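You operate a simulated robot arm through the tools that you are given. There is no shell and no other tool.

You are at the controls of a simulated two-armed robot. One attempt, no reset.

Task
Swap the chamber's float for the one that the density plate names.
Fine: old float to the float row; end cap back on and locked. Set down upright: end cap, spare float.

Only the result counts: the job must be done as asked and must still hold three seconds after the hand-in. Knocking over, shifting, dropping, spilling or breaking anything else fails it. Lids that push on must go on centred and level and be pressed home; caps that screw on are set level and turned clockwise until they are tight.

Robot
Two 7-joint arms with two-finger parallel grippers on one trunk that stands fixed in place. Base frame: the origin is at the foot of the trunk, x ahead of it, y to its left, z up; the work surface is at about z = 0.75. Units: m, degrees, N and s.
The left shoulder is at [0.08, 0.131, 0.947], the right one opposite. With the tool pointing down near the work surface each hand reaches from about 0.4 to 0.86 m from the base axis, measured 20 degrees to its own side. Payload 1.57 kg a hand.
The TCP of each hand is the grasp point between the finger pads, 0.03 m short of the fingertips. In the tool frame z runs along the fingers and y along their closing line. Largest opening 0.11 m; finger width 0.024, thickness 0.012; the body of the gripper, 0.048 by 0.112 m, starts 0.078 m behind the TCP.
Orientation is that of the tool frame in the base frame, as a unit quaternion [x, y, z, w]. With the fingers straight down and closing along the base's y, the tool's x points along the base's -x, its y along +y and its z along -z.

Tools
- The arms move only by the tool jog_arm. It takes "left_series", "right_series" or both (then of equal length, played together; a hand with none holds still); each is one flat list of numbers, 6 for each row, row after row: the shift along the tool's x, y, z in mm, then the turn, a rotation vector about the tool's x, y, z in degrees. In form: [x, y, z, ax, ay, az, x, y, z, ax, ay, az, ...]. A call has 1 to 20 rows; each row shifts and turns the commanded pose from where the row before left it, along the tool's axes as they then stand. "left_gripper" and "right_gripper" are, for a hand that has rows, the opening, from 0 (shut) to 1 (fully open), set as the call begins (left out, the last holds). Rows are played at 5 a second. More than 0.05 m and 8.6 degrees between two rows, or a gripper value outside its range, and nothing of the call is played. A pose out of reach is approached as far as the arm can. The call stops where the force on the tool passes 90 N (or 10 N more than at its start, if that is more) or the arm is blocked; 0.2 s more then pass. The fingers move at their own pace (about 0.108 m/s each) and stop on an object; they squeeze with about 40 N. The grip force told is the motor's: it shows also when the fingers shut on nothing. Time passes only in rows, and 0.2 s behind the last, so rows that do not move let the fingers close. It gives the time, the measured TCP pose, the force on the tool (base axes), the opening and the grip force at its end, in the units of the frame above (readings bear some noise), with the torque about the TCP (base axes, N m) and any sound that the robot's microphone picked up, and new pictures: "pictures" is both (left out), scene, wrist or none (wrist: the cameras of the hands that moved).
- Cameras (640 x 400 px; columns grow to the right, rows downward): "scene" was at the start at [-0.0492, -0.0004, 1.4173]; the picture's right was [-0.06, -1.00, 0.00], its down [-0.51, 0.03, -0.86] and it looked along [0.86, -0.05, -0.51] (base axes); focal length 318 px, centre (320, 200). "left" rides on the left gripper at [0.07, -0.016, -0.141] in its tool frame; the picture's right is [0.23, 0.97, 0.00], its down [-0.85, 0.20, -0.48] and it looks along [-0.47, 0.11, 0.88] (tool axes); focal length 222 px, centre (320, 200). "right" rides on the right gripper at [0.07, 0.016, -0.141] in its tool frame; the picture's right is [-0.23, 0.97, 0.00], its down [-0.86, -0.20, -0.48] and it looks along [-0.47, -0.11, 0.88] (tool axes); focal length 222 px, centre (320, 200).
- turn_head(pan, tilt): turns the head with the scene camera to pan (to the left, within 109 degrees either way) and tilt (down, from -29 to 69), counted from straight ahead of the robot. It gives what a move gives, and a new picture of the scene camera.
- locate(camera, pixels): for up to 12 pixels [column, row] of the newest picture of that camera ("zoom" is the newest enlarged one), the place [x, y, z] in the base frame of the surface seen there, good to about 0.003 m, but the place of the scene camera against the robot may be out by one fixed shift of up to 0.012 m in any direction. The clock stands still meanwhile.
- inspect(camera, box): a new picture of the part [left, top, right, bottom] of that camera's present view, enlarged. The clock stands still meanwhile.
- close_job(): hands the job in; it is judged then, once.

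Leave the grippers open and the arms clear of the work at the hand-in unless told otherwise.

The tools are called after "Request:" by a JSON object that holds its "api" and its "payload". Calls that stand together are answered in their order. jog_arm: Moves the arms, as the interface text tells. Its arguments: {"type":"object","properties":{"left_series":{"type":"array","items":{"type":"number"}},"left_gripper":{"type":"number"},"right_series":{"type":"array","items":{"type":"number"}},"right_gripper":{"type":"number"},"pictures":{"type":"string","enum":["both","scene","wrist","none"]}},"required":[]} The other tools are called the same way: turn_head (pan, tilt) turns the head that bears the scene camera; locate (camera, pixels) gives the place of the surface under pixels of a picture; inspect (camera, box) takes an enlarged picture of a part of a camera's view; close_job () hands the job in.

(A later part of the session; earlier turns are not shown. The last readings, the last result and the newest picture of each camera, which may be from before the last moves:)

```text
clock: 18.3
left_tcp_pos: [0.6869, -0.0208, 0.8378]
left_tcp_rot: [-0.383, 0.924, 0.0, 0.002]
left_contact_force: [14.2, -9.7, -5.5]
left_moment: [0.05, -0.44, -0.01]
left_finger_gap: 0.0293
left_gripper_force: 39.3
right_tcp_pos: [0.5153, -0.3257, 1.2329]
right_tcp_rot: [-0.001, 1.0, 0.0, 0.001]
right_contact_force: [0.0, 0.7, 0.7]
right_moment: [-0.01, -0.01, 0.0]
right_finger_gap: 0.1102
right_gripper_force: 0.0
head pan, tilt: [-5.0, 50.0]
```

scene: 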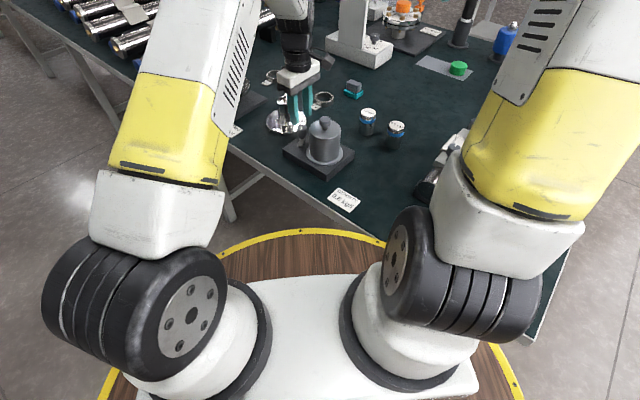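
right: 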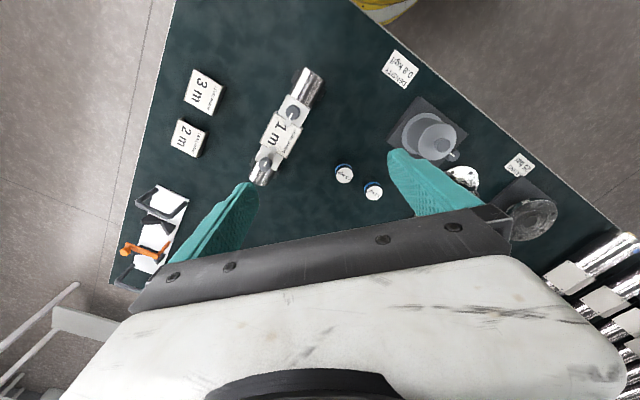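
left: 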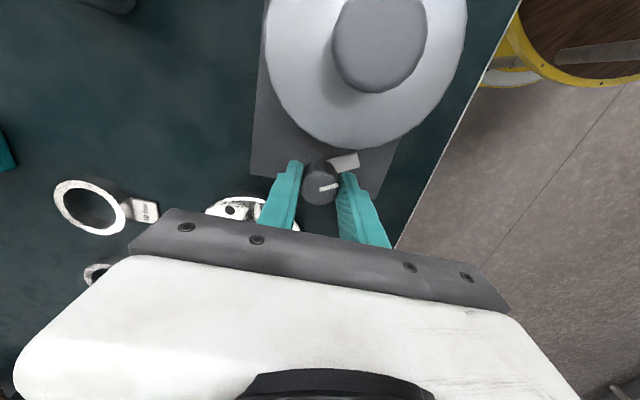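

Force says the knob axis is ~3 mm further along tool -y (pivot ≈(0.688,-0.0207)). I'll ease that way and turn clockwise 30 degrees.

Request:
{"api": "jog_arm", "payload": {"left_series": [0, -1.5, 0, 0, 0, 0, 0, -1.3, 0, 0, 0, 0, 0, 0, 0, 0, 0, 5, 0, 0, 0, 0, 0, 5, 0, 0, 0, 0, 0, 5, 0, 0, 0, 0, 0, 5, 0, 0, 0, 0, 0, 0], "pictures": "wrist"}}

Request:
{"api": "inspect", "payload": {"camera": "left", "box": [220, 80, 420, 240]}}

```text
clock: 19.9
left_tcp_pos: [0.6866, -0.0196, 0.8408]
left_tcp_rot: [-0.216, 0.976, 0.001, -0.001]
left_contact_force: [-9.9, 9.0, 6.7]
left_moment: [0.33, 0.08, 0.02]
left_finger_gap: 0.0294
left_gripper_force: 38.8
right_tcp_pos: [0.5141, -0.325, 1.2318]
right_tcp_rot: [-0.001, 1.0, 0.001, 0.0]
right_contact_force: [-0.8, -0.4, -0.4]
right_moment: [-0.03, 0.02, 0.01]
right_finger_gap: 0.1098
right_gripper_force: 0.1
head pan, tilt: [-5.0, 50.0]
```

left: 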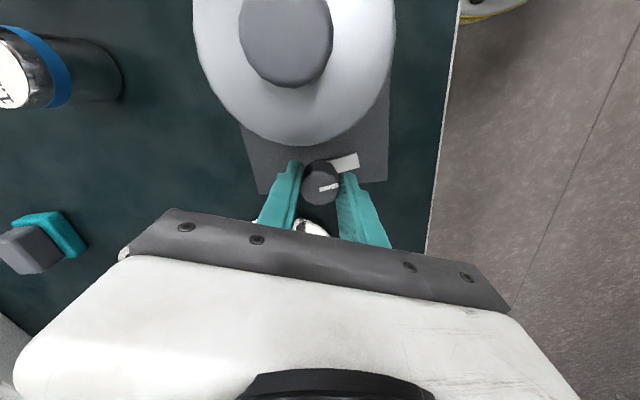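

```text
2.50 times, centred on (320, 160) of left
```

zoom: 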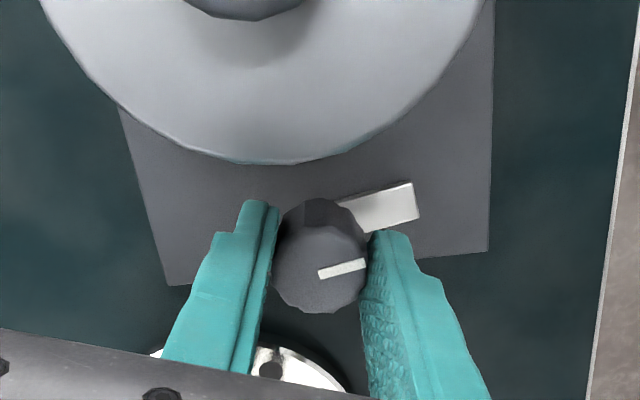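

Still turning freely. I'll turn up to 20 more degrees to find the stop.

Request:
{"api": "jog_arm", "payload": {"left_series": [0, 1, 0, 0, 0, 5, 0, 0, 0, 0, 0, 5, 0, 0, 0, 0, 0, 5, 0, 0, 0, 0, 0, 5, 0, 0, 0, 0, 0, 0], "pictures": "wrist"}}

Request:
{"api": "inspect", "payload": {"camera": "left", "box": [220, 80, 420, 240]}}

```text
clock: 21.1
left_tcp_pos: [0.6862, -0.0188, 0.8389]
left_tcp_rot: [-0.043, 0.999, 0.0, 0.0]
left_contact_force: [-6.0, 11.8, -1.6]
left_moment: [-0.18, -0.46, 0.43]
left_finger_gap: 0.0298
left_gripper_force: 39.3
right_tcp_pos: [0.5153, -0.3255, 1.2334]
right_tcp_rot: [-0.001, 1.0, 0.0, 0.0]
right_contact_force: [0.1, 0.1, 0.6]
right_moment: [-0.04, -0.03, -0.03]
right_finger_gap: 0.11
right_gripper_force: 0.1
head pan, tilt: [-5.0, 50.0]
```

left: 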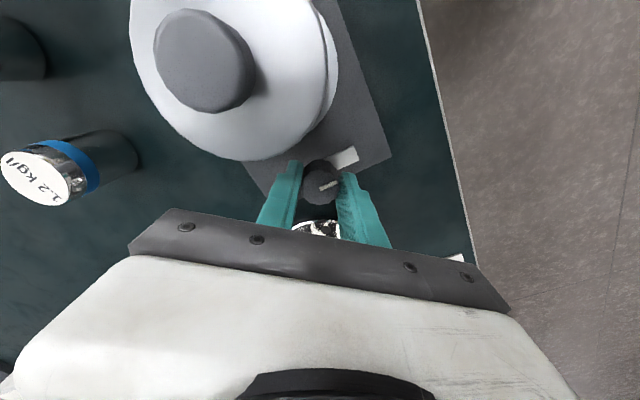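

```text
2.50 times, centred on (320, 160) of left
```

zoom: 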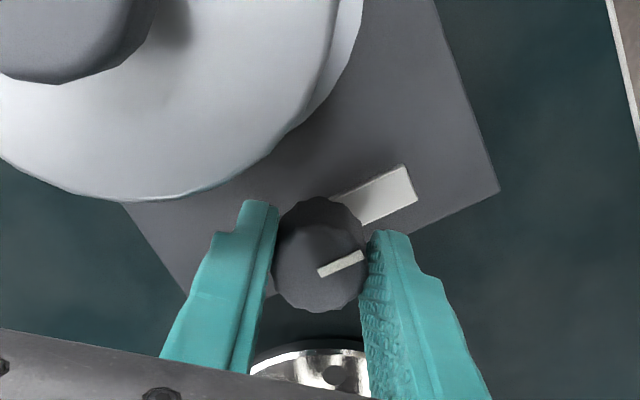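

The knob hit its stop with the tongue parallel to the base's short edge: unlocked. I'll open, lift straight up and move the left hand away to its own side.

Request:
{"api": "jog_arm", "payload": {"left_series": [0, 0, 0, 0, 0, 0, 0, 0, 0, 0, 0, 0, 0, 0, -25, 0, 0, 0, 0, 0, -40, 0, 0, 0, 0, 0, -40, 0, 0, 0, 0, 30, -40, 0, 0, 0, 15, 40, -10, 0, 0, 5, 15, 40, 0, 0, 0, 0, 15, 40, 0, 0, 0, 0, 15, 40, 0, 0, 0, 0, 15, 30, 0, 0, 0, 0], "left_gripper": 0.42}}

Request:
{"api": "inspect", "payload": {"camera": "scene", "box": [270, 80, 410, 180]}}

```text
clock: 23.5
left_tcp_pos: [0.6059, 0.198, 0.9928]
left_tcp_rot: [0.0, 1.0, 0.001, 0.0]
left_contact_force: [-0.3, 0.1, 0.0]
left_moment: [0.01, -0.02, 0.04]
left_finger_gap: 0.0464
left_gripper_force: 0.0
right_tcp_pos: [0.5156, -0.3249, 1.2338]
right_tcp_rot: [0.0, 1.0, 0.001, 0.0]
right_contact_force: [-0.6, -0.9, 0.0]
right_moment: [0.03, 0.0, 0.02]
right_finger_gap: 0.1098
right_gripper_force: 0.1
head pan, tilt: [-5.0, 50.0]
```

scene: 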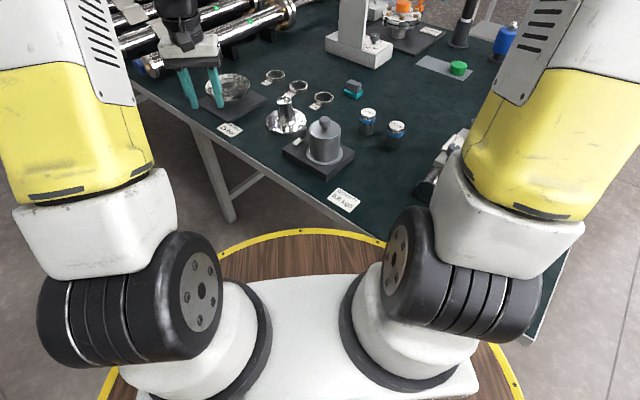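
left: 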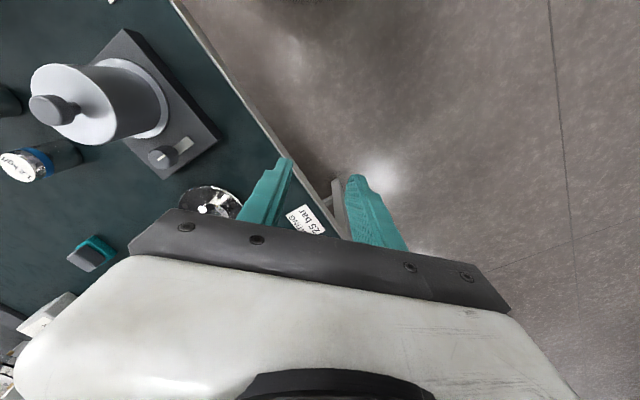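

```text
4.00 times, centred on (340, 130) of scene
```

zoom: 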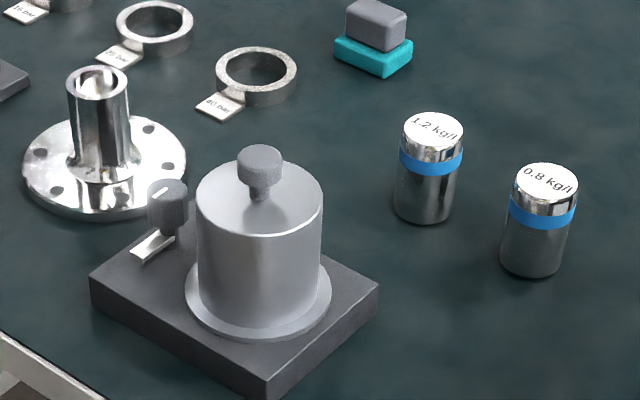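

Unlocked view confirmed: tongue parallel to the base edge. Now I plan places for the cap with the right camera: locate the "1 m" instrument (310,80)-(262,175), the plate (404,68), floats, and clear table spots.

Request:
{"api": "locate", "payload": {"camera": "right", "pixels": [[310, 75], [262, 178], [325, 95], [392, 55], [418, 75], [400, 88], [345, 173], [373, 190], [340, 120], [370, 130], [330, 210], [375, 30]]}}

Request:
{"api": "locate", "payload": {"camera": "scene", "pixels": [[340, 215], [385, 240], [420, 175], [395, 165], [430, 190], [400, 205], [352, 95], [322, 100], [375, 90], [445, 140], [420, 130], [340, 105]]}}

```text
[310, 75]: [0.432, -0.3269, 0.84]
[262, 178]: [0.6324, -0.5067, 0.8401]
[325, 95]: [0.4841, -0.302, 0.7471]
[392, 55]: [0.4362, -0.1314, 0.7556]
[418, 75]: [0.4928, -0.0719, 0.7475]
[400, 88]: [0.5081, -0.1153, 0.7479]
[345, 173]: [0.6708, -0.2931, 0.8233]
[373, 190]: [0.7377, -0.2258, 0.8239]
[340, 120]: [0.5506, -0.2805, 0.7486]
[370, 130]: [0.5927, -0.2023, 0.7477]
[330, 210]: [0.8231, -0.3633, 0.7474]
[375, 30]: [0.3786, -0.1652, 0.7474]
```

```text
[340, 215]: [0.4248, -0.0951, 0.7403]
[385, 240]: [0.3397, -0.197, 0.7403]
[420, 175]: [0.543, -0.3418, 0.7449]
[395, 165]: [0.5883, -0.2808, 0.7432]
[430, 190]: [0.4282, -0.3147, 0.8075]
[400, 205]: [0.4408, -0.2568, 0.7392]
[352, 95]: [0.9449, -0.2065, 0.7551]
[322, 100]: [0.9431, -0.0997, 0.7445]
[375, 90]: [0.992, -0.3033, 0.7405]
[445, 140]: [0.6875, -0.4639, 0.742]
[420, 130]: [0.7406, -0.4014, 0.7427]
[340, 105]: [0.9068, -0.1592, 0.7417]
```

Clear spot for the cap: about (0.53,-0.20); temporary float spot: about (0.68,-0.395). Now I bring the right hand over the cap.

Request:
{"api": "jog_arm", "payload": {"right_series": [-10, 31, 20, 0, 0, 0, -10, 31, 20, 0, 0, 0, -10, 31, 20, 0, 0, 0, -10, 31, 25, 0, 0, 0, -10, 31, 25, 0, 0, 0, -10, 31, 25, 0, 0, 0, -10, 31, 30, 0, 0, 0, -10, 31, 30, 0, 0, 0, 0, 0, 0, 0, 0, 0], "right_gripper": 0.7}}

Request:
{"api": "inspect", "payload": {"camera": "right", "box": [220, 60, 420, 240]}}

```text
clock: 25.5
left_tcp_pos: [0.6057, 0.1967, 0.9935]
left_tcp_rot: [-0.001, 1.0, -0.001, 0.0]
left_contact_force: [0.6, 0.1, -0.5]
left_moment: [0.02, 0.01, 0.0]
left_finger_gap: 0.0462
left_gripper_force: 0.0
right_tcp_pos: [0.5936, -0.0779, 1.0358]
right_tcp_rot: [0.0, 1.0, 0.0, -0.001]
right_contact_force: [-0.1, -0.4, 0.0]
right_moment: [-0.01, -0.03, 0.02]
right_finger_gap: 0.0771
right_gripper_force: 0.1
head pan, tilt: [-5.0, 50.0]
```

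scene: 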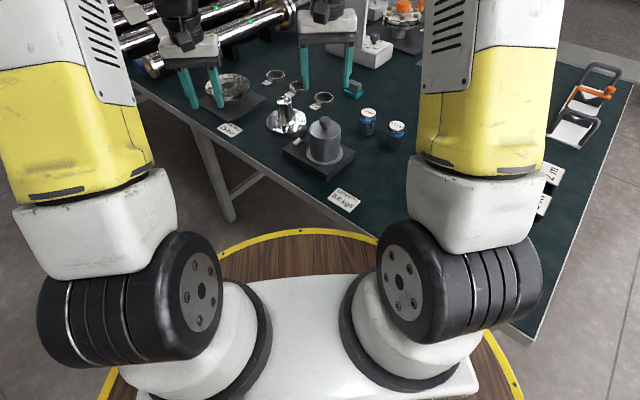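
right: 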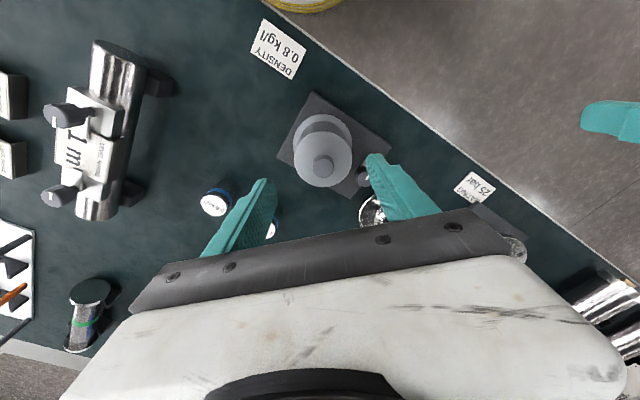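

```text
2.22 times, centred on (320, 150) of right
```

zoom: 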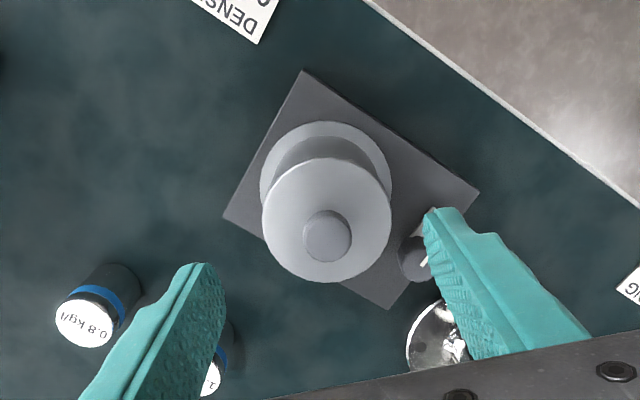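

Locating the cap knob and cap rim in the right view zoom: knob centre (327,237).

Request:
{"api": "locate", "payload": {"camera": "zoom", "pixels": [[327, 237], [307, 237], [347, 237], [327, 216], [327, 258], [264, 220], [389, 220], [325, 160], [325, 280], [280, 150], [375, 140], [330, 125]]}}

```text
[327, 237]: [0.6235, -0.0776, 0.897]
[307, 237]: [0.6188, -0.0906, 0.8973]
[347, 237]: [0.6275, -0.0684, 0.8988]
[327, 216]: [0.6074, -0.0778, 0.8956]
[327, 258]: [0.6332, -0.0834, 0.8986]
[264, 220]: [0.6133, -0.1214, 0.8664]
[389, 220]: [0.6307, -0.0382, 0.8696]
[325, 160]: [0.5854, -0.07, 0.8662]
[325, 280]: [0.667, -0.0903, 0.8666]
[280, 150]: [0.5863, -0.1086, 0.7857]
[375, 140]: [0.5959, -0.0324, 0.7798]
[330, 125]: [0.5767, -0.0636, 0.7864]
```

Cap axis now ≈(0.625,-0.080), knob top 0.898, cap top 0.8665. I'll move over it and down to TCP z 0.95 first.

Request:
{"api": "jog_arm", "payload": {"right_series": [-16, -1, 20, 0, 0, 0, -15.5, -1, 20, 0, 0, 0, 0, 0, 25, 0, 0, 0, 0, 0, 20, 0, 0, 0, 0, 0, 0, 0, 0, 0], "right_gripper": 0.55, "pictures": "wrist"}}

Request:
{"api": "inspect", "payload": {"camera": "right", "box": [220, 60, 420, 240]}}

Request:
{"api": "inspect", "payload": {"camera": "scene", "box": [270, 60, 410, 180]}}

```text
clock: 26.7
left_tcp_pos: [0.6055, 0.1976, 0.9938]
left_tcp_rot: [0.0, 1.0, 0.0, 0.0]
left_contact_force: [0.9, -0.2, 0.0]
left_moment: [-0.01, -0.01, -0.02]
left_finger_gap: 0.0462
left_gripper_force: 0.0
right_tcp_pos: [0.6259, -0.0787, 0.9523]
right_tcp_rot: [0.0, 1.0, 0.0, 0.0]
right_contact_force: [0.2, -0.4, 0.2]
right_moment: [0.0, -0.01, -0.02]
right_finger_gap: 0.0604
right_gripper_force: 0.1
head pan, tilt: [-5.0, 50.0]
```

right: 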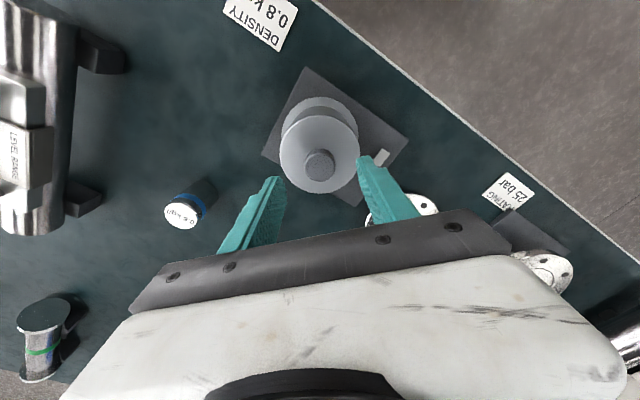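

```text
2.22 times, centred on (320, 150) of right
```

zoom: 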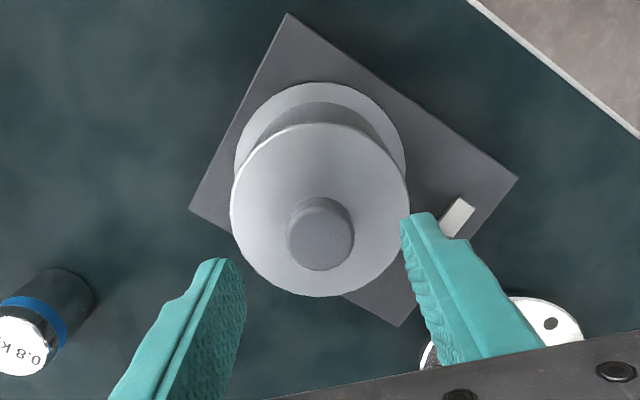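

```text
3.33 times, centred on (340, 120) of scene
```

zoom: 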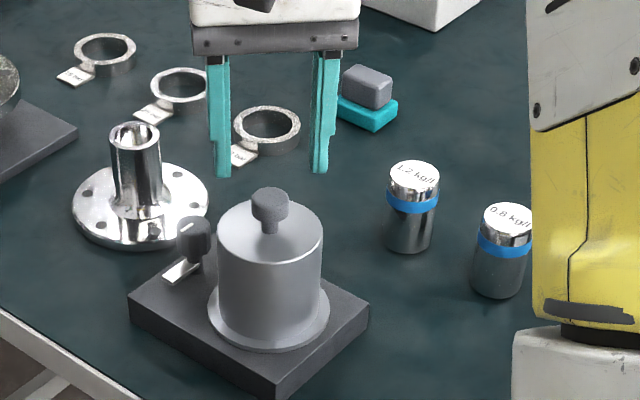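

The knob lies between the fingers. I'll descend to TCP z≈0.900 (tips just above the cap top) and close.

Request:
{"api": "jog_arm", "payload": {"right_series": [0, 0, 20, 0, 0, 0, 0, 0, 20, 0, 0, 0, 0, 0, 12, 0, 0, 0, 0, 0, 0, 0, 0, 0], "pictures": "none"}}

Request:
{"api": "jog_arm", "payload": {"right_series": [0, 0, 0, 0, 0, 0, 0, 0, 0, 0, 0, 0, 0, 0, 0, 0, 0, 0], "right_gripper": 0, "pictures": "both"}}

Request:
{"api": "inspect", "payload": {"camera": "scene", "box": [270, 60, 410, 180]}}

```text
clock: 27.7
left_tcp_pos: [0.606, 0.1976, 0.994]
left_tcp_rot: [0.0, 1.0, 0.0, 0.001]
left_contact_force: [-0.1, -0.1, 0.0]
left_moment: [0.02, 0.0, -0.04]
left_finger_gap: 0.0461
left_gripper_force: 0.0
right_tcp_pos: [0.6248, -0.0796, 0.9008]
right_tcp_rot: [0.0, 1.0, 0.0, 0.001]
right_contact_force: [-0.9, -0.2, 0.3]
right_moment: [-0.01, 0.03, -0.01]
right_finger_gap: 0.0605
right_gripper_force: 0.0
head pan, tilt: [-5.0, 50.0]
```

```text
clock: 28.5
left_tcp_pos: [0.6067, 0.197, 0.9942]
left_tcp_rot: [0.0, 1.0, 0.0, 0.001]
left_contact_force: [0.7, 0.1, 0.3]
left_moment: [0.02, -0.02, -0.02]
left_finger_gap: 0.0463
left_gripper_force: 0.0
right_tcp_pos: [0.6245, -0.0796, 0.9003]
right_tcp_rot: [0.0, 1.0, 0.0, 0.0]
right_contact_force: [0.3, 0.2, 0.4]
right_moment: [0.02, -0.04, 0.02]
right_finger_gap: 0.0285
right_gripper_force: 38.7
head pan, tilt: [-5.0, 50.0]
```

scene: 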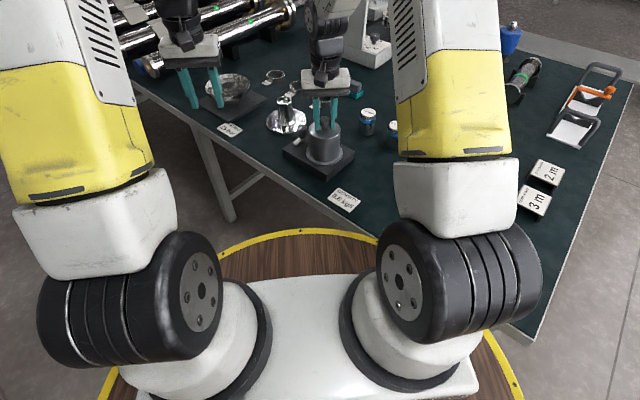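
right: 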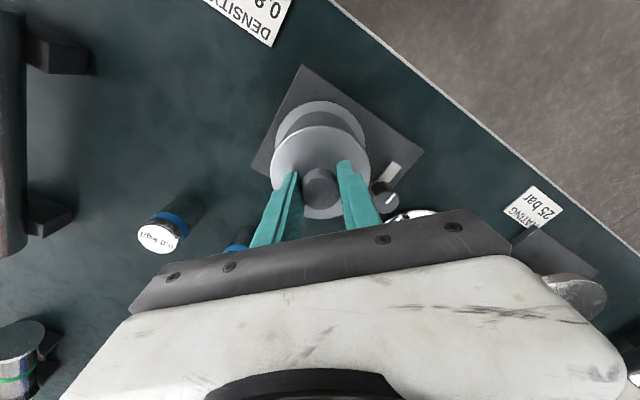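

```text
3.33 times, centred on (340, 120) of scene
```

zoom: 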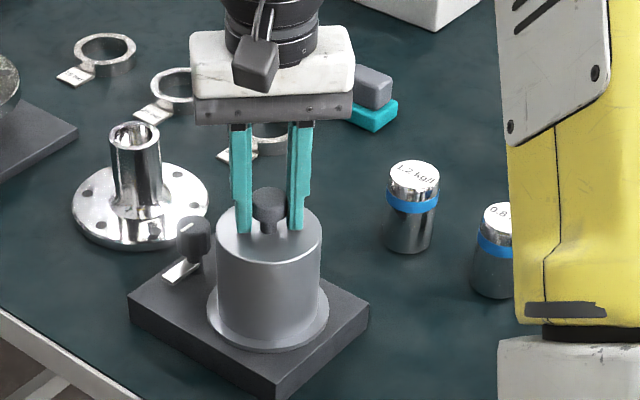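

Cap knob gripped (gap 0.0285). I'll lift 15 mm slowly and read the force.

Request:
{"api": "jog_arm", "payload": {"right_series": [0, 0, -3, 0, 0, 0, 0, 0, -4, 0, 0, 0, 0, 0, -8, 0, 0, 0, 0, 0, 0, 0, 0, 0], "pictures": "both"}}

Request:
{"api": "inspect", "payload": {"camera": "scene", "box": [270, 60, 410, 180]}}

```text
clock: 29.5
left_tcp_pos: [0.606, 0.1968, 0.9935]
left_tcp_rot: [0.0, 1.0, -0.001, 0.0]
left_contact_force: [-0.2, 0.7, 0.0]
left_moment: [0.02, -0.02, -0.01]
left_finger_gap: 0.0462
left_gripper_force: 0.0
right_tcp_pos: [0.6239, -0.0792, 0.9164]
right_tcp_rot: [-0.001, 1.0, 0.001, 0.0]
right_contact_force: [0.8, -0.2, -2.1]
right_moment: [0.04, -0.03, 0.01]
right_finger_gap: 0.0283
right_gripper_force: 38.4
head pan, tilt: [-5.0, 50.0]
```

scene: 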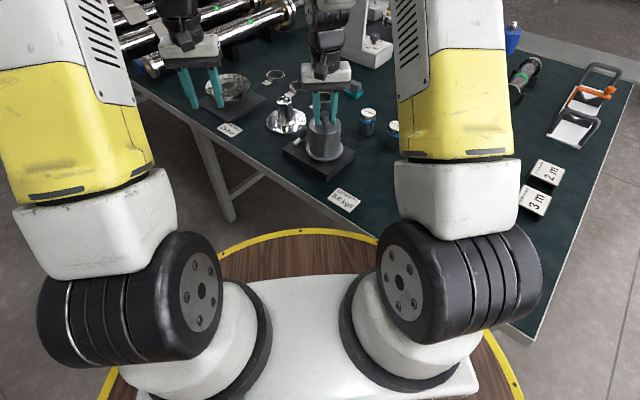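
right: 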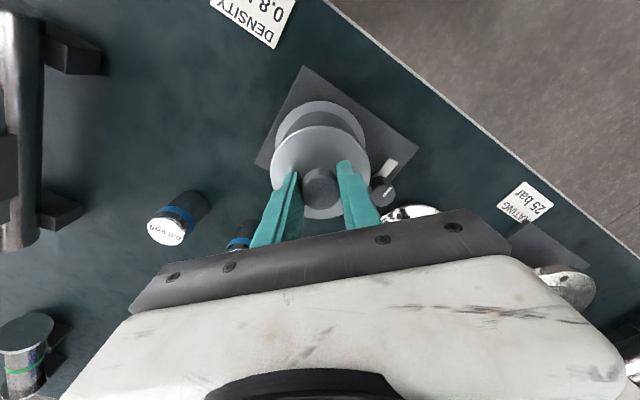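

```text
3.33 times, centred on (340, 120) of scene
```

zoom: 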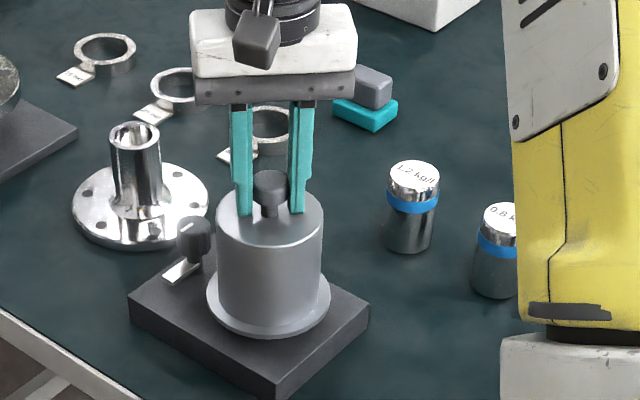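

The cap comes free and level, about 2 N. I'll lift another 100 mm and look at what's underneath.

Request:
{"api": "jog_arm", "payload": {"right_series": [0, 0, -20, 0, 0, 0, 0, 0, -25, 0, 0, 0, 0, 0, -30, 0, 0, 0, 0, 0, -25, 0, 0, 0, 0, 0, 0, 0, 0, 0], "pictures": "both"}}

Request:
{"api": "inspect", "payload": {"camera": "scene", "box": [270, 60, 410, 180]}}

Request:
{"api": "inspect", "payload": {"camera": "left", "box": [0, 20, 240, 200]}}

```text
clock: 30.7
left_tcp_pos: [0.6071, 0.1989, 0.9944]
left_tcp_rot: [0.0, 1.0, 0.0, 0.001]
left_contact_force: [-0.3, 0.9, -0.1]
left_moment: [-0.01, 0.01, 0.02]
left_finger_gap: 0.0461
left_gripper_force: 0.0
right_tcp_pos: [0.6256, -0.0802, 1.0164]
right_tcp_rot: [0.0, 1.0, 0.0, -0.001]
right_contact_force: [-0.8, -0.5, -2.8]
right_moment: [0.0, 0.02, 0.01]
right_finger_gap: 0.0284
right_gripper_force: 38.7
head pan, tilt: [-5.0, 50.0]
```

scene: 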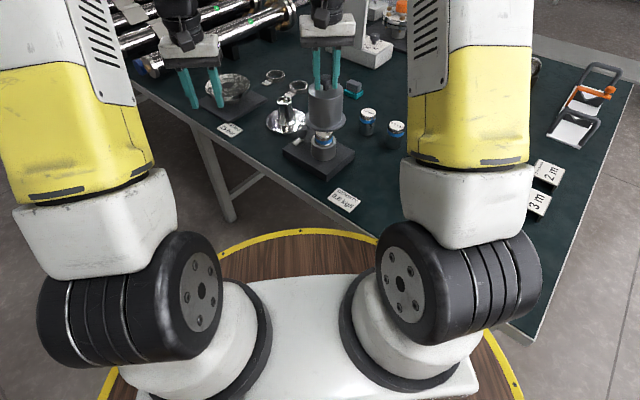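
right: 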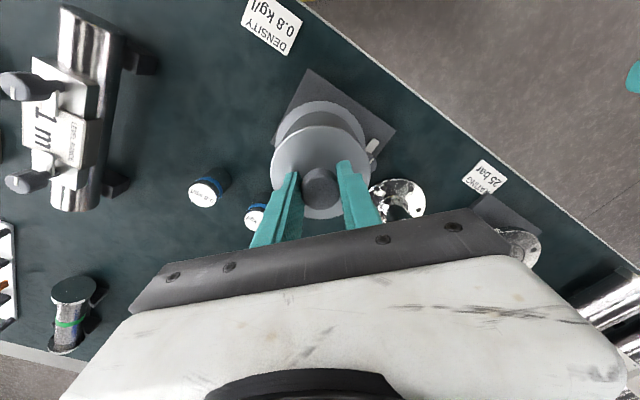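

```text
3.33 times, centred on (340, 120) of scene
```

zoom: 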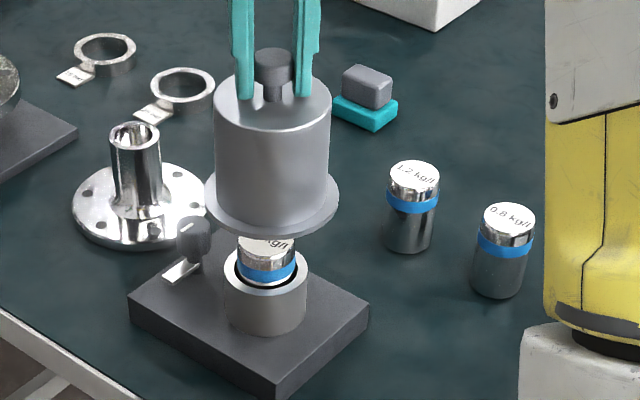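

```text
2.22 times, centred on (120, 110) of left
```

zoom: 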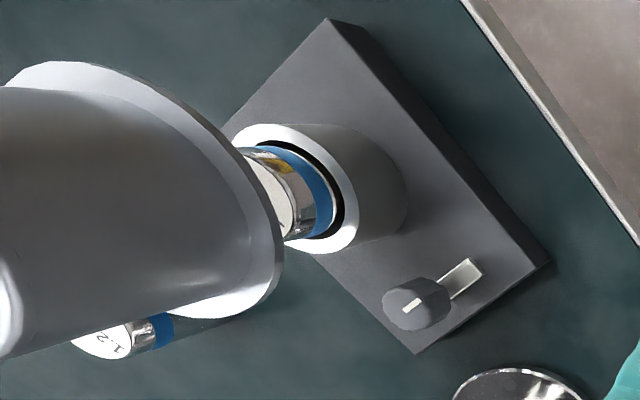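

Under it is a cup holding the old float. I'll carry the cap to the clear spot (0.53,-0.20) and go down to just above the table.

Request:
{"api": "jog_arm", "payload": {"right_series": [19, -24, 0, 0, 0, 0, 19, -24, 0, 0, 0, 0, 19, -24, 0, 0, 0, 0, 19, -24, 0, 0, 0, 0, 19, -24, 0, 0, 0, 0, 0, 0, 0, 0, 0, 0, 0, 0, 30, 0, 0, 0, 0, 0, 30, 0, 0, 0, 0, 0, 30, 0, 0, 0, 0, 0, 30, 0, 0, 0, 0, 0, 0, 0, 0, 0], "pictures": "both"}}

Request:
{"api": "inspect", "payload": {"camera": "scene", "box": [290, 90, 430, 240]}}

```text
clock: 33.1
left_tcp_pos: [0.6062, 0.1968, 0.9946]
left_tcp_rot: [0.0, 1.0, 0.0, 0.0]
left_contact_force: [0.3, -0.4, -0.3]
left_moment: [0.02, -0.01, 0.03]
left_finger_gap: 0.0463
left_gripper_force: 0.1
right_tcp_pos: [0.5322, -0.2001, 0.8957]
right_tcp_rot: [0.0, 1.0, 0.0, 0.0]
right_contact_force: [0.3, 0.1, -1.6]
right_moment: [0.01, 0.02, 0.06]
right_finger_gap: 0.0286
right_gripper_force: 38.7
head pan, tilt: [-5.0, 50.0]
```

scene: 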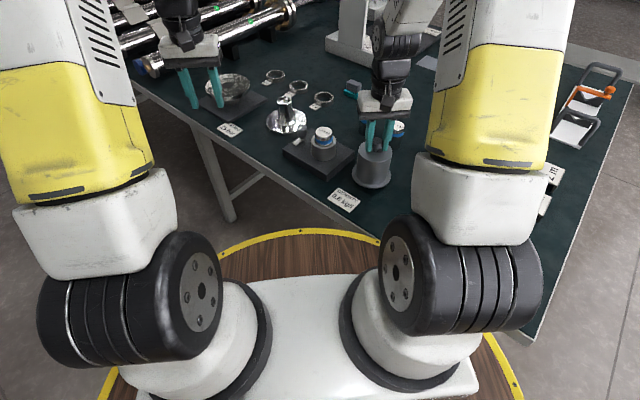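
right: 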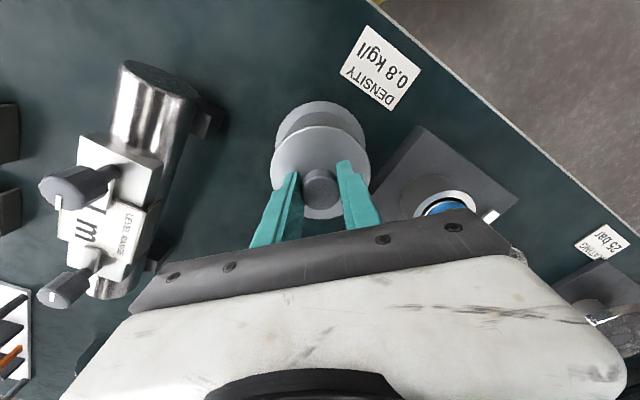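

```text
2.67 times, centred on (360, 165) of scene
```

zoom: 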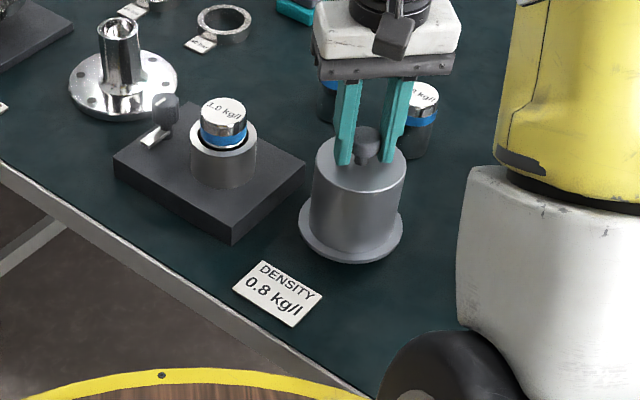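

The old float reads 1.0 kg/l. The spot is clear of the plate. I'll lower the cap 18 mm, then in small steps until it touches.

Request:
{"api": "jog_arm", "payload": {"right_series": [0, 0, 8, 0, 0, 0, 0, 0, 6, 0, 0, 0, 0, 0, 4, 0, 0, 0, 0, 0, 0, 0, 0, 0], "pictures": "none"}}

Request:
{"api": "jog_arm", "payload": {"right_series": [0, 0, 2, 0, 0, 0, 0, 0, 2, 0, 0, 0], "pictures": "none"}}

Request:
{"api": "jog_arm", "payload": {"right_series": [0, 0, 1, 0, 0, 0, 0, 0, 1, 0, 0, 0], "pictures": "both"}}

```text
clock: 34.1
left_tcp_pos: [0.6054, 0.1978, 0.9934]
left_tcp_rot: [0.0, 1.0, 0.0, 0.0]
left_contact_force: [0.3, 0.5, 0.4]
left_moment: [0.0, 0.0, 0.03]
left_finger_gap: 0.0462
left_gripper_force: 0.0
right_tcp_pos: [0.5308, -0.1986, 0.8788]
right_tcp_rot: [0.0, 1.0, 0.0, 0.0]
right_contact_force: [-0.7, -0.4, -2.1]
right_moment: [0.01, 0.0, 0.01]
right_finger_gap: 0.0285
right_gripper_force: 38.1
head pan, tilt: [-5.0, 50.0]
```

```text
clock: 34.7
left_tcp_pos: [0.6062, 0.1972, 0.9928]
left_tcp_rot: [0.0, 1.0, 0.0, 0.001]
left_contact_force: [0.8, -0.5, -0.3]
left_moment: [0.03, 0.0, 0.01]
left_finger_gap: 0.0462
left_gripper_force: 0.0
right_tcp_pos: [0.5316, -0.1985, 0.8735]
right_tcp_rot: [0.0, 1.0, 0.0, 0.0]
right_contact_force: [-0.4, -0.4, -2.6]
right_moment: [0.01, -0.01, 0.02]
right_finger_gap: 0.0283
right_gripper_force: 38.4
head pan, tilt: [-5.0, 50.0]
```

```text
clock: 35.3
left_tcp_pos: [0.6062, 0.1967, 0.9927]
left_tcp_rot: [0.0, 1.0, 0.0, 0.0]
left_contact_force: [0.2, 0.3, 0.2]
left_moment: [-0.03, 0.01, 0.03]
left_finger_gap: 0.0463
left_gripper_force: 0.1
right_tcp_pos: [0.5315, -0.2001, 0.8715]
right_tcp_rot: [0.0, 1.0, 0.001, -0.001]
right_contact_force: [-0.2, -0.5, -2.2]
right_moment: [-0.03, 0.01, -0.01]
right_finger_gap: 0.0283
right_gripper_force: 38.2
head pan, tilt: [-5.0, 50.0]
```

scene: 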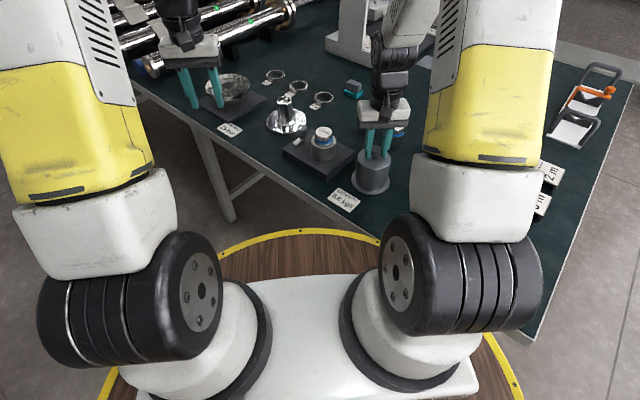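
right: 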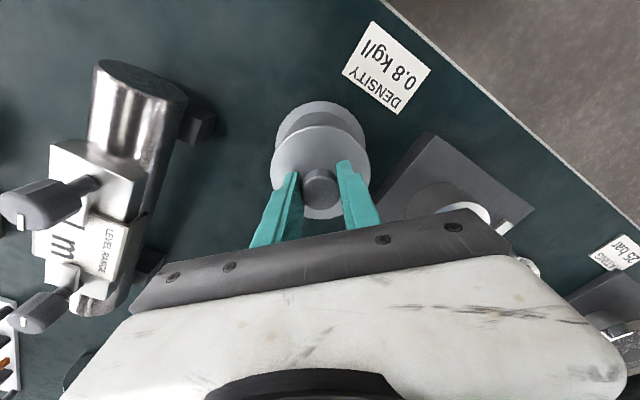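

No contact yet (still -2.2 N of weight). I'll continue down in 1 mm steps.

Request:
{"api": "jog_arm", "payload": {"right_series": [0, 0, 1, 0, 0, 0, 0, 0, 1, 0, 0, 0], "pictures": "none"}}

Request:
{"api": "jog_arm", "payload": {"right_series": [0, 0, 1, 0, 0, 0, 0, 0, 0, 0, 0, 0], "pictures": "none"}}

Request:
{"api": "inspect", "payload": {"camera": "scene", "box": [330, 110, 430, 210]}}

```text
clock: 35.9
left_tcp_pos: [0.6066, 0.1982, 0.9928]
left_tcp_rot: [0.0, 1.0, 0.0, 0.0]
left_contact_force: [-1.5, -0.2, -0.6]
left_moment: [0.02, -0.02, -0.02]
left_finger_gap: 0.0463
left_gripper_force: 0.0
right_tcp_pos: [0.5314, -0.199, 0.87]
right_tcp_rot: [-0.001, 1.0, 0.0, 0.0]
right_contact_force: [-1.2, -0.8, 1.4]
right_moment: [0.13, 0.17, 0.05]
right_finger_gap: 0.0283
right_gripper_force: 38.5
head pan, tilt: [-5.0, 50.0]
```

```text
clock: 36.5
left_tcp_pos: [0.6057, 0.1974, 0.9939]
left_tcp_rot: [0.0, 1.0, 0.001, -0.001]
left_contact_force: [0.1, -0.9, -0.3]
left_moment: [0.02, 0.0, -0.02]
left_finger_gap: 0.0464
left_gripper_force: 0.2
right_tcp_pos: [0.5307, -0.1986, 0.87]
right_tcp_rot: [-0.001, 1.0, 0.0, 0.002]
right_contact_force: [-3.3, -0.2, 25.2]
right_moment: [0.03, 0.67, -0.02]
right_finger_gap: 0.0286
right_gripper_force: 38.9
head pan, tilt: [-5.0, 50.0]
```

```text
4.00 times, centred on (380, 160) of scene
```

zoom: 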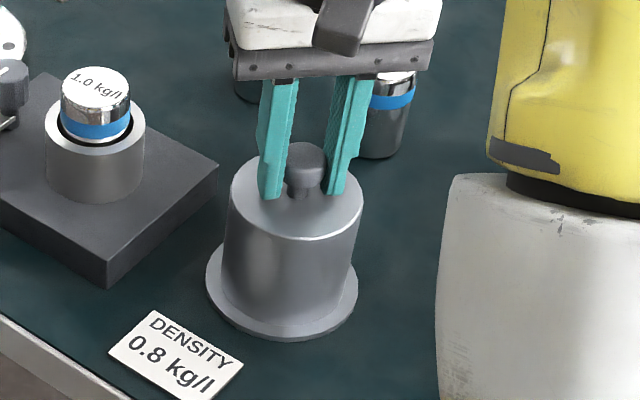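

The cap sits on the table (25 N). I'll release gently and raise the hand.

Request:
{"api": "jog_arm", "payload": {"right_series": [0, 0, -0.8, 0, 0, 0, 0, 0, 0, 0, 0, 0, 0, 0, 0, 0, 0, 0, 0, 0, -20, 0, 0, 0, 0, 0, -40, 0, 0, 0, 0, 0, -40, 0, 0, 0, 0, 0, 0, 0, 0, 0], "right_gripper": 0.55, "pictures": "both"}}

Request:
{"api": "inspect", "payload": {"camera": "scene", "box": [280, 90, 420, 220]}}

```text
clock: 38.1
left_tcp_pos: [0.6064, 0.1982, 0.9936]
left_tcp_rot: [0.001, 1.0, 0.0, 0.0]
left_contact_force: [-0.5, 0.7, 0.5]
left_moment: [-0.01, -0.03, 0.02]
left_finger_gap: 0.0464
left_gripper_force: 0.1
right_tcp_pos: [0.531, -0.1987, 0.9693]
right_tcp_rot: [0.0, 1.0, 0.001, -0.001]
right_contact_force: [0.6, 0.5, 0.1]
right_moment: [0.0, -0.01, 0.02]
right_finger_gap: 0.0607
right_gripper_force: 0.1
head pan, tilt: [-5.0, 50.0]
```

scene: 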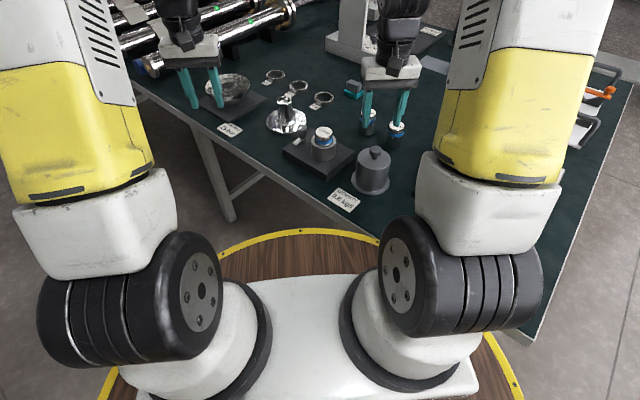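
right: 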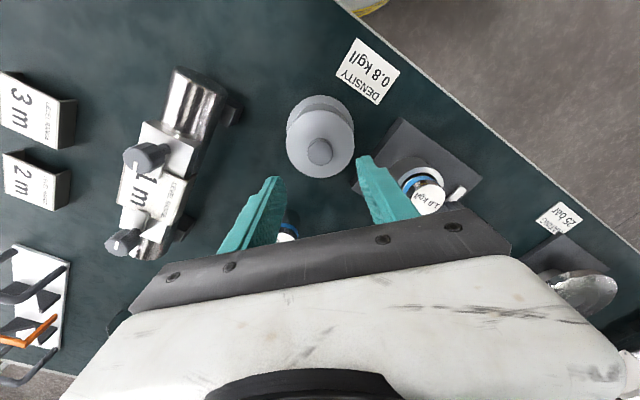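

```text
3.08 times, centred on (350, 155) of scene
```

zoom: 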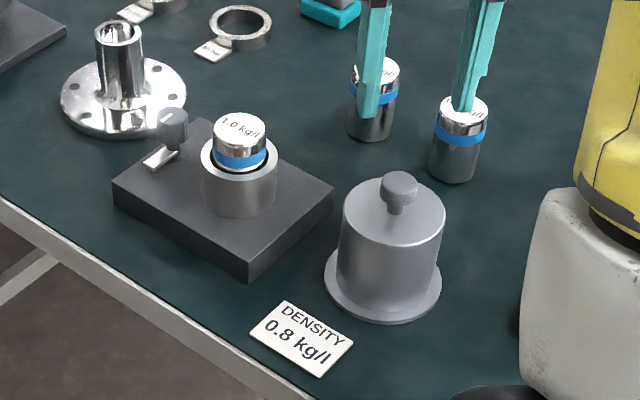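

Cap stands upright. Next, right hand toward the cup for a view of the old float.

Request:
{"api": "jog_arm", "payload": {"right_series": [0, 0, -30, 0, 0, 0, -15, 30, 0, 0, 0, 0, -15, 30, 0, 0, 0, 0, -15, 30, 0, 0, 0, 0, -15, 32, 0, 0, 0, 0, 0, 0, 0, 0, 0, 0], "right_gripper": 0.6, "pictures": "wrist"}}

Request:
{"api": "inspect", "payload": {"camera": "right", "box": [260, 80, 400, 200]}}

```text
clock: 39.5
left_tcp_pos: [0.6053, 0.1962, 0.9935]
left_tcp_rot: [0.0, 1.0, 0.0, 0.0]
left_contact_force: [0.0, 0.2, -0.1]
left_moment: [-0.03, -0.02, 0.03]
left_finger_gap: 0.046
left_gripper_force: 0.1
right_tcp_pos: [0.5929, -0.0772, 1.0012]
right_tcp_rot: [-0.001, 1.0, 0.0, 0.0]
right_contact_force: [-0.4, -1.0, -0.6]
right_moment: [-0.03, 0.02, 0.02]
right_finger_gap: 0.066
right_gripper_force: 0.1
head pan, tilt: [-5.0, 50.0]
```

right: 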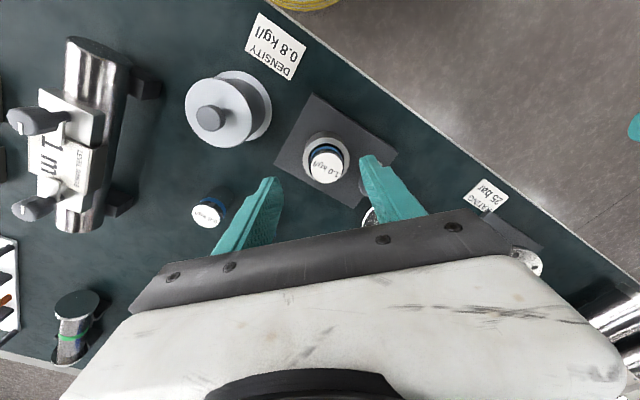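

```text
3.33 times, centred on (330, 140) of right
```

zoom: 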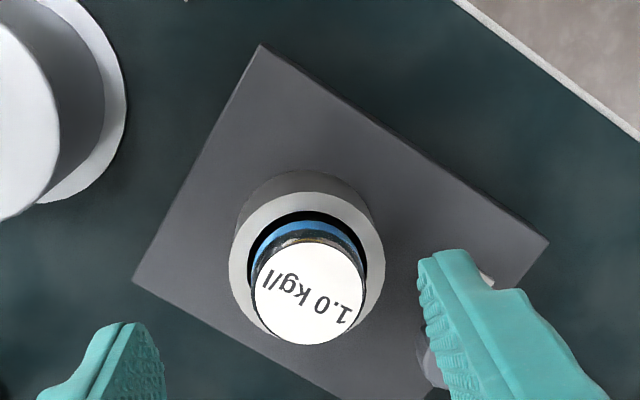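

Locating the float top (310,290 in the zoom), its edges, and the cup rim.

Request:
{"api": "locate", "payload": {"camera": "zoom", "pixels": [[310, 292], [262, 290], [356, 290], [310, 250], [310, 338], [240, 255], [375, 255], [308, 205], [260, 320], [262, 48], [135, 280], [547, 240]]}}

Request:
{"api": "locate", "payload": {"camera": "scene", "pixels": [[324, 133], [324, 148], [310, 140], [336, 142], [322, 158]]}}

```text
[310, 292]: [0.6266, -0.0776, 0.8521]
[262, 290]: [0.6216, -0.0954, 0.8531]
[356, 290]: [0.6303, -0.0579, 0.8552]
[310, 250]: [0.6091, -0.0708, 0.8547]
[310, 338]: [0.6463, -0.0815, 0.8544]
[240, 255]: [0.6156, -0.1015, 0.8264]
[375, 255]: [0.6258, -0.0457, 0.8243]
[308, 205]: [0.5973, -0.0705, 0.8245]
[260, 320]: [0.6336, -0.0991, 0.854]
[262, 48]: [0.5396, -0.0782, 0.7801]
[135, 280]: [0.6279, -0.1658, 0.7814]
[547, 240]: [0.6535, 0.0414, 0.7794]
```

```text
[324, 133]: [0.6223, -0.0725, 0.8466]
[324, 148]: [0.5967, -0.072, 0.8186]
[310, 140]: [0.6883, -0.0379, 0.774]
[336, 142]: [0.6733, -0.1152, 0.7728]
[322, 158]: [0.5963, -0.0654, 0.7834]
```

Float top centre ≈(0.627,-0.077), z 0.854; cup rim z 0.8245. I'll move over it and go down to TCP z 0.90, then check.

Request:
{"api": "jog_arm", "payload": {"right_series": [-17, 0, 20, 0, 0, 0, -17, 0, 30, 0, 0, 0, 0, 0, 30, 0, 0, 0, 0, 0, 20, 0, 0, 0, 0, 0, 0, 0, 0, 0], "pictures": "wrist"}}

Request:
{"api": "inspect", "payload": {"camera": "right", "box": [220, 80, 420, 240]}}

Request:
{"api": "inspect", "payload": {"camera": "scene", "box": [270, 60, 410, 180]}}

```text
clock: 40.7
left_tcp_pos: [0.6063, 0.1979, 0.9933]
left_tcp_rot: [0.0, 1.0, 0.0, 0.0]
left_contact_force: [0.3, 1.3, 1.1]
left_moment: [-0.01, 0.0, 0.03]
left_finger_gap: 0.0463
left_gripper_force: 0.1
right_tcp_pos: [0.6244, -0.0789, 0.9005]
right_tcp_rot: [0.0, 1.0, 0.0, 0.0]
right_contact_force: [0.6, 0.0, -0.4]
right_moment: [0.01, -0.02, -0.01]
right_finger_gap: 0.0661
right_gripper_force: 0.1
head pan, tilt: [-5.0, 50.0]
```

right: 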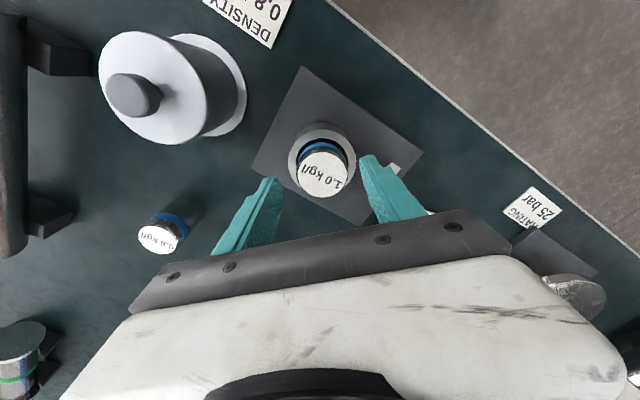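

```text
2.50 times, centred on (320, 160) of right
```

zoom: 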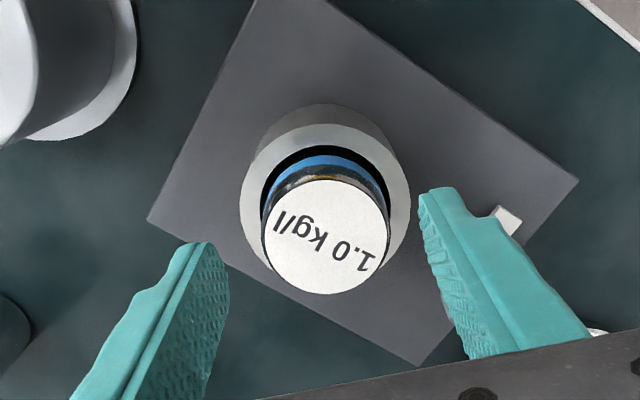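

```text
3.33 times, centred on (340, 120) of scene
```

zoom: 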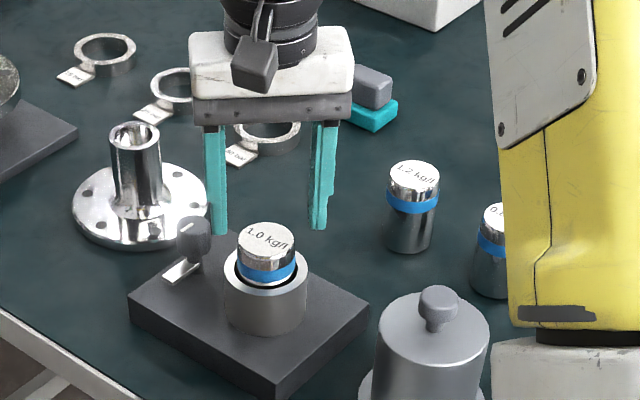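

Aligned within a couple of mm. I'll shift (+2 mm x, +1 mm y), go down 38 mm, and close on the float above the cup rim.

Request:
{"api": "jog_arm", "payload": {"right_series": [-2, 1, 15, 0, 0, 0, 0, 0, 15, 0, 0, 0, 0, 0, 8, 0, 0, 0, 0, 0, 0, 0, 0, 0], "pictures": "none"}}

Request:
{"api": "jog_arm", "payload": {"right_series": [0, 0, 0, 0, 0, 0, 0, 0, 0, 0, 0, 0, 0, 0, 0, 0, 0, 0], "right_gripper": 0, "pictures": "wrist"}}

Request:
{"api": "inspect", "payload": {"camera": "scene", "box": [270, 60, 410, 180]}}

```text
clock: 41.7
left_tcp_pos: [0.6053, 0.1963, 0.9929]
left_tcp_rot: [0.0, 1.0, 0.0, 0.0]
left_contact_force: [-0.3, 0.2, 0.3]
left_moment: [0.01, 0.01, -0.04]
left_finger_gap: 0.0466
left_gripper_force: 0.0
right_tcp_pos: [0.627, -0.0773, 0.8604]
right_tcp_rot: [0.001, 1.0, 0.0, 0.0]
right_contact_force: [-0.6, -0.2, 0.7]
right_moment: [0.0, 0.0, 0.0]
right_finger_gap: 0.0662
right_gripper_force: 0.1
head pan, tilt: [-5.0, 50.0]
```

```text
clock: 42.5
left_tcp_pos: [0.6075, 0.1972, 0.9937]
left_tcp_rot: [0.0, 1.0, -0.001, 0.0]
left_contact_force: [-0.6, -0.4, 0.5]
left_moment: [0.02, 0.02, -0.01]
left_finger_gap: 0.0464
left_gripper_force: 0.2
right_tcp_pos: [0.6269, -0.0761, 0.8615]
right_tcp_rot: [0.0, 1.0, 0.0, 0.0]
right_contact_force: [0.1, -0.2, 1.8]
right_moment: [-0.07, -0.06, 0.02]
right_finger_gap: 0.0462
right_gripper_force: 39.6
head pan, tilt: [-5.0, 50.0]
```

right: 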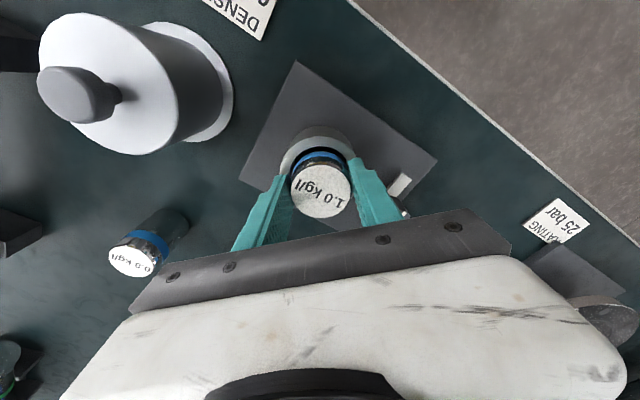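

```text
3.33 times, centred on (340, 120) of scene
```

zoom: 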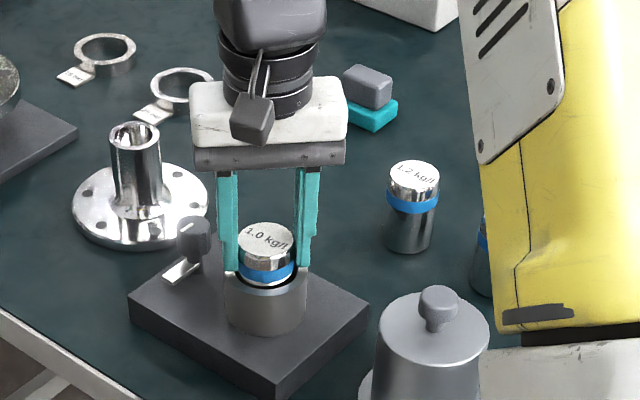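

Gripped: float is 0.0462 wide, seated grasp at (0.627,-0.0765,0.8615). I'll lift it straight up and out of the cup.

Request:
{"api": "jog_arm", "payload": {"right_series": [0, 0, -5, 0, 0, 0, 0, 0, -10, 0, 0, 0, 0, 0, -15, 0, 0, 0, 0, 0, -20, 0, 0, 0, 0, 0, -25, 0, 0, 0, 0, 0, -25, 0, 0, 0, 0, 0, 0, 0, 0, 0], "pictures": "both"}}

Request:
{"api": "inspect", "payload": {"camera": "scene", "box": [270, 60, 410, 180]}}

```text
clock: 44.1
left_tcp_pos: [0.6057, 0.1974, 0.994]
left_tcp_rot: [0.0, 1.0, 0.0, 0.0]
left_contact_force: [0.2, 0.5, 0.2]
left_moment: [-0.01, 0.0, -0.01]
left_finger_gap: 0.0462
left_gripper_force: 0.1
right_tcp_pos: [0.6289, -0.0772, 0.9634]
right_tcp_rot: [-0.001, 1.0, 0.0, 0.0]
right_contact_force: [0.4, 0.5, -1.2]
right_moment: [0.0, 0.01, -0.01]
right_finger_gap: 0.0467
right_gripper_force: 40.2
head pan, tilt: [-5.0, 50.0]
```

scene: 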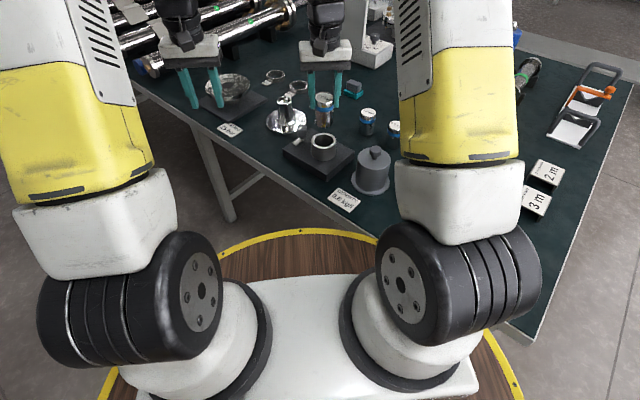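
right: 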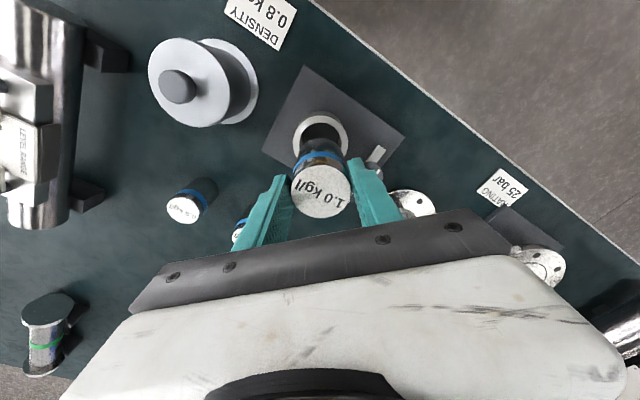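

```text
3.33 times, centred on (340, 120) of scene
```

zoom: 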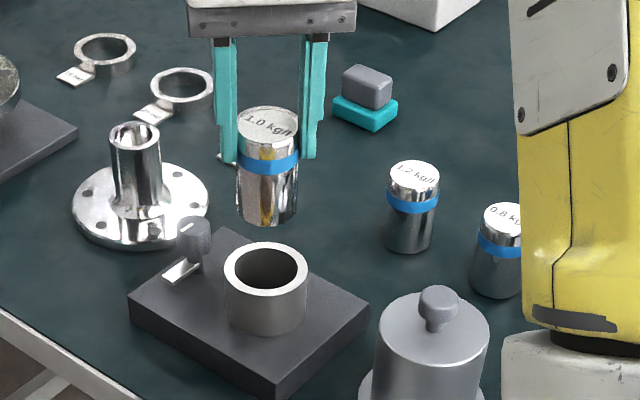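

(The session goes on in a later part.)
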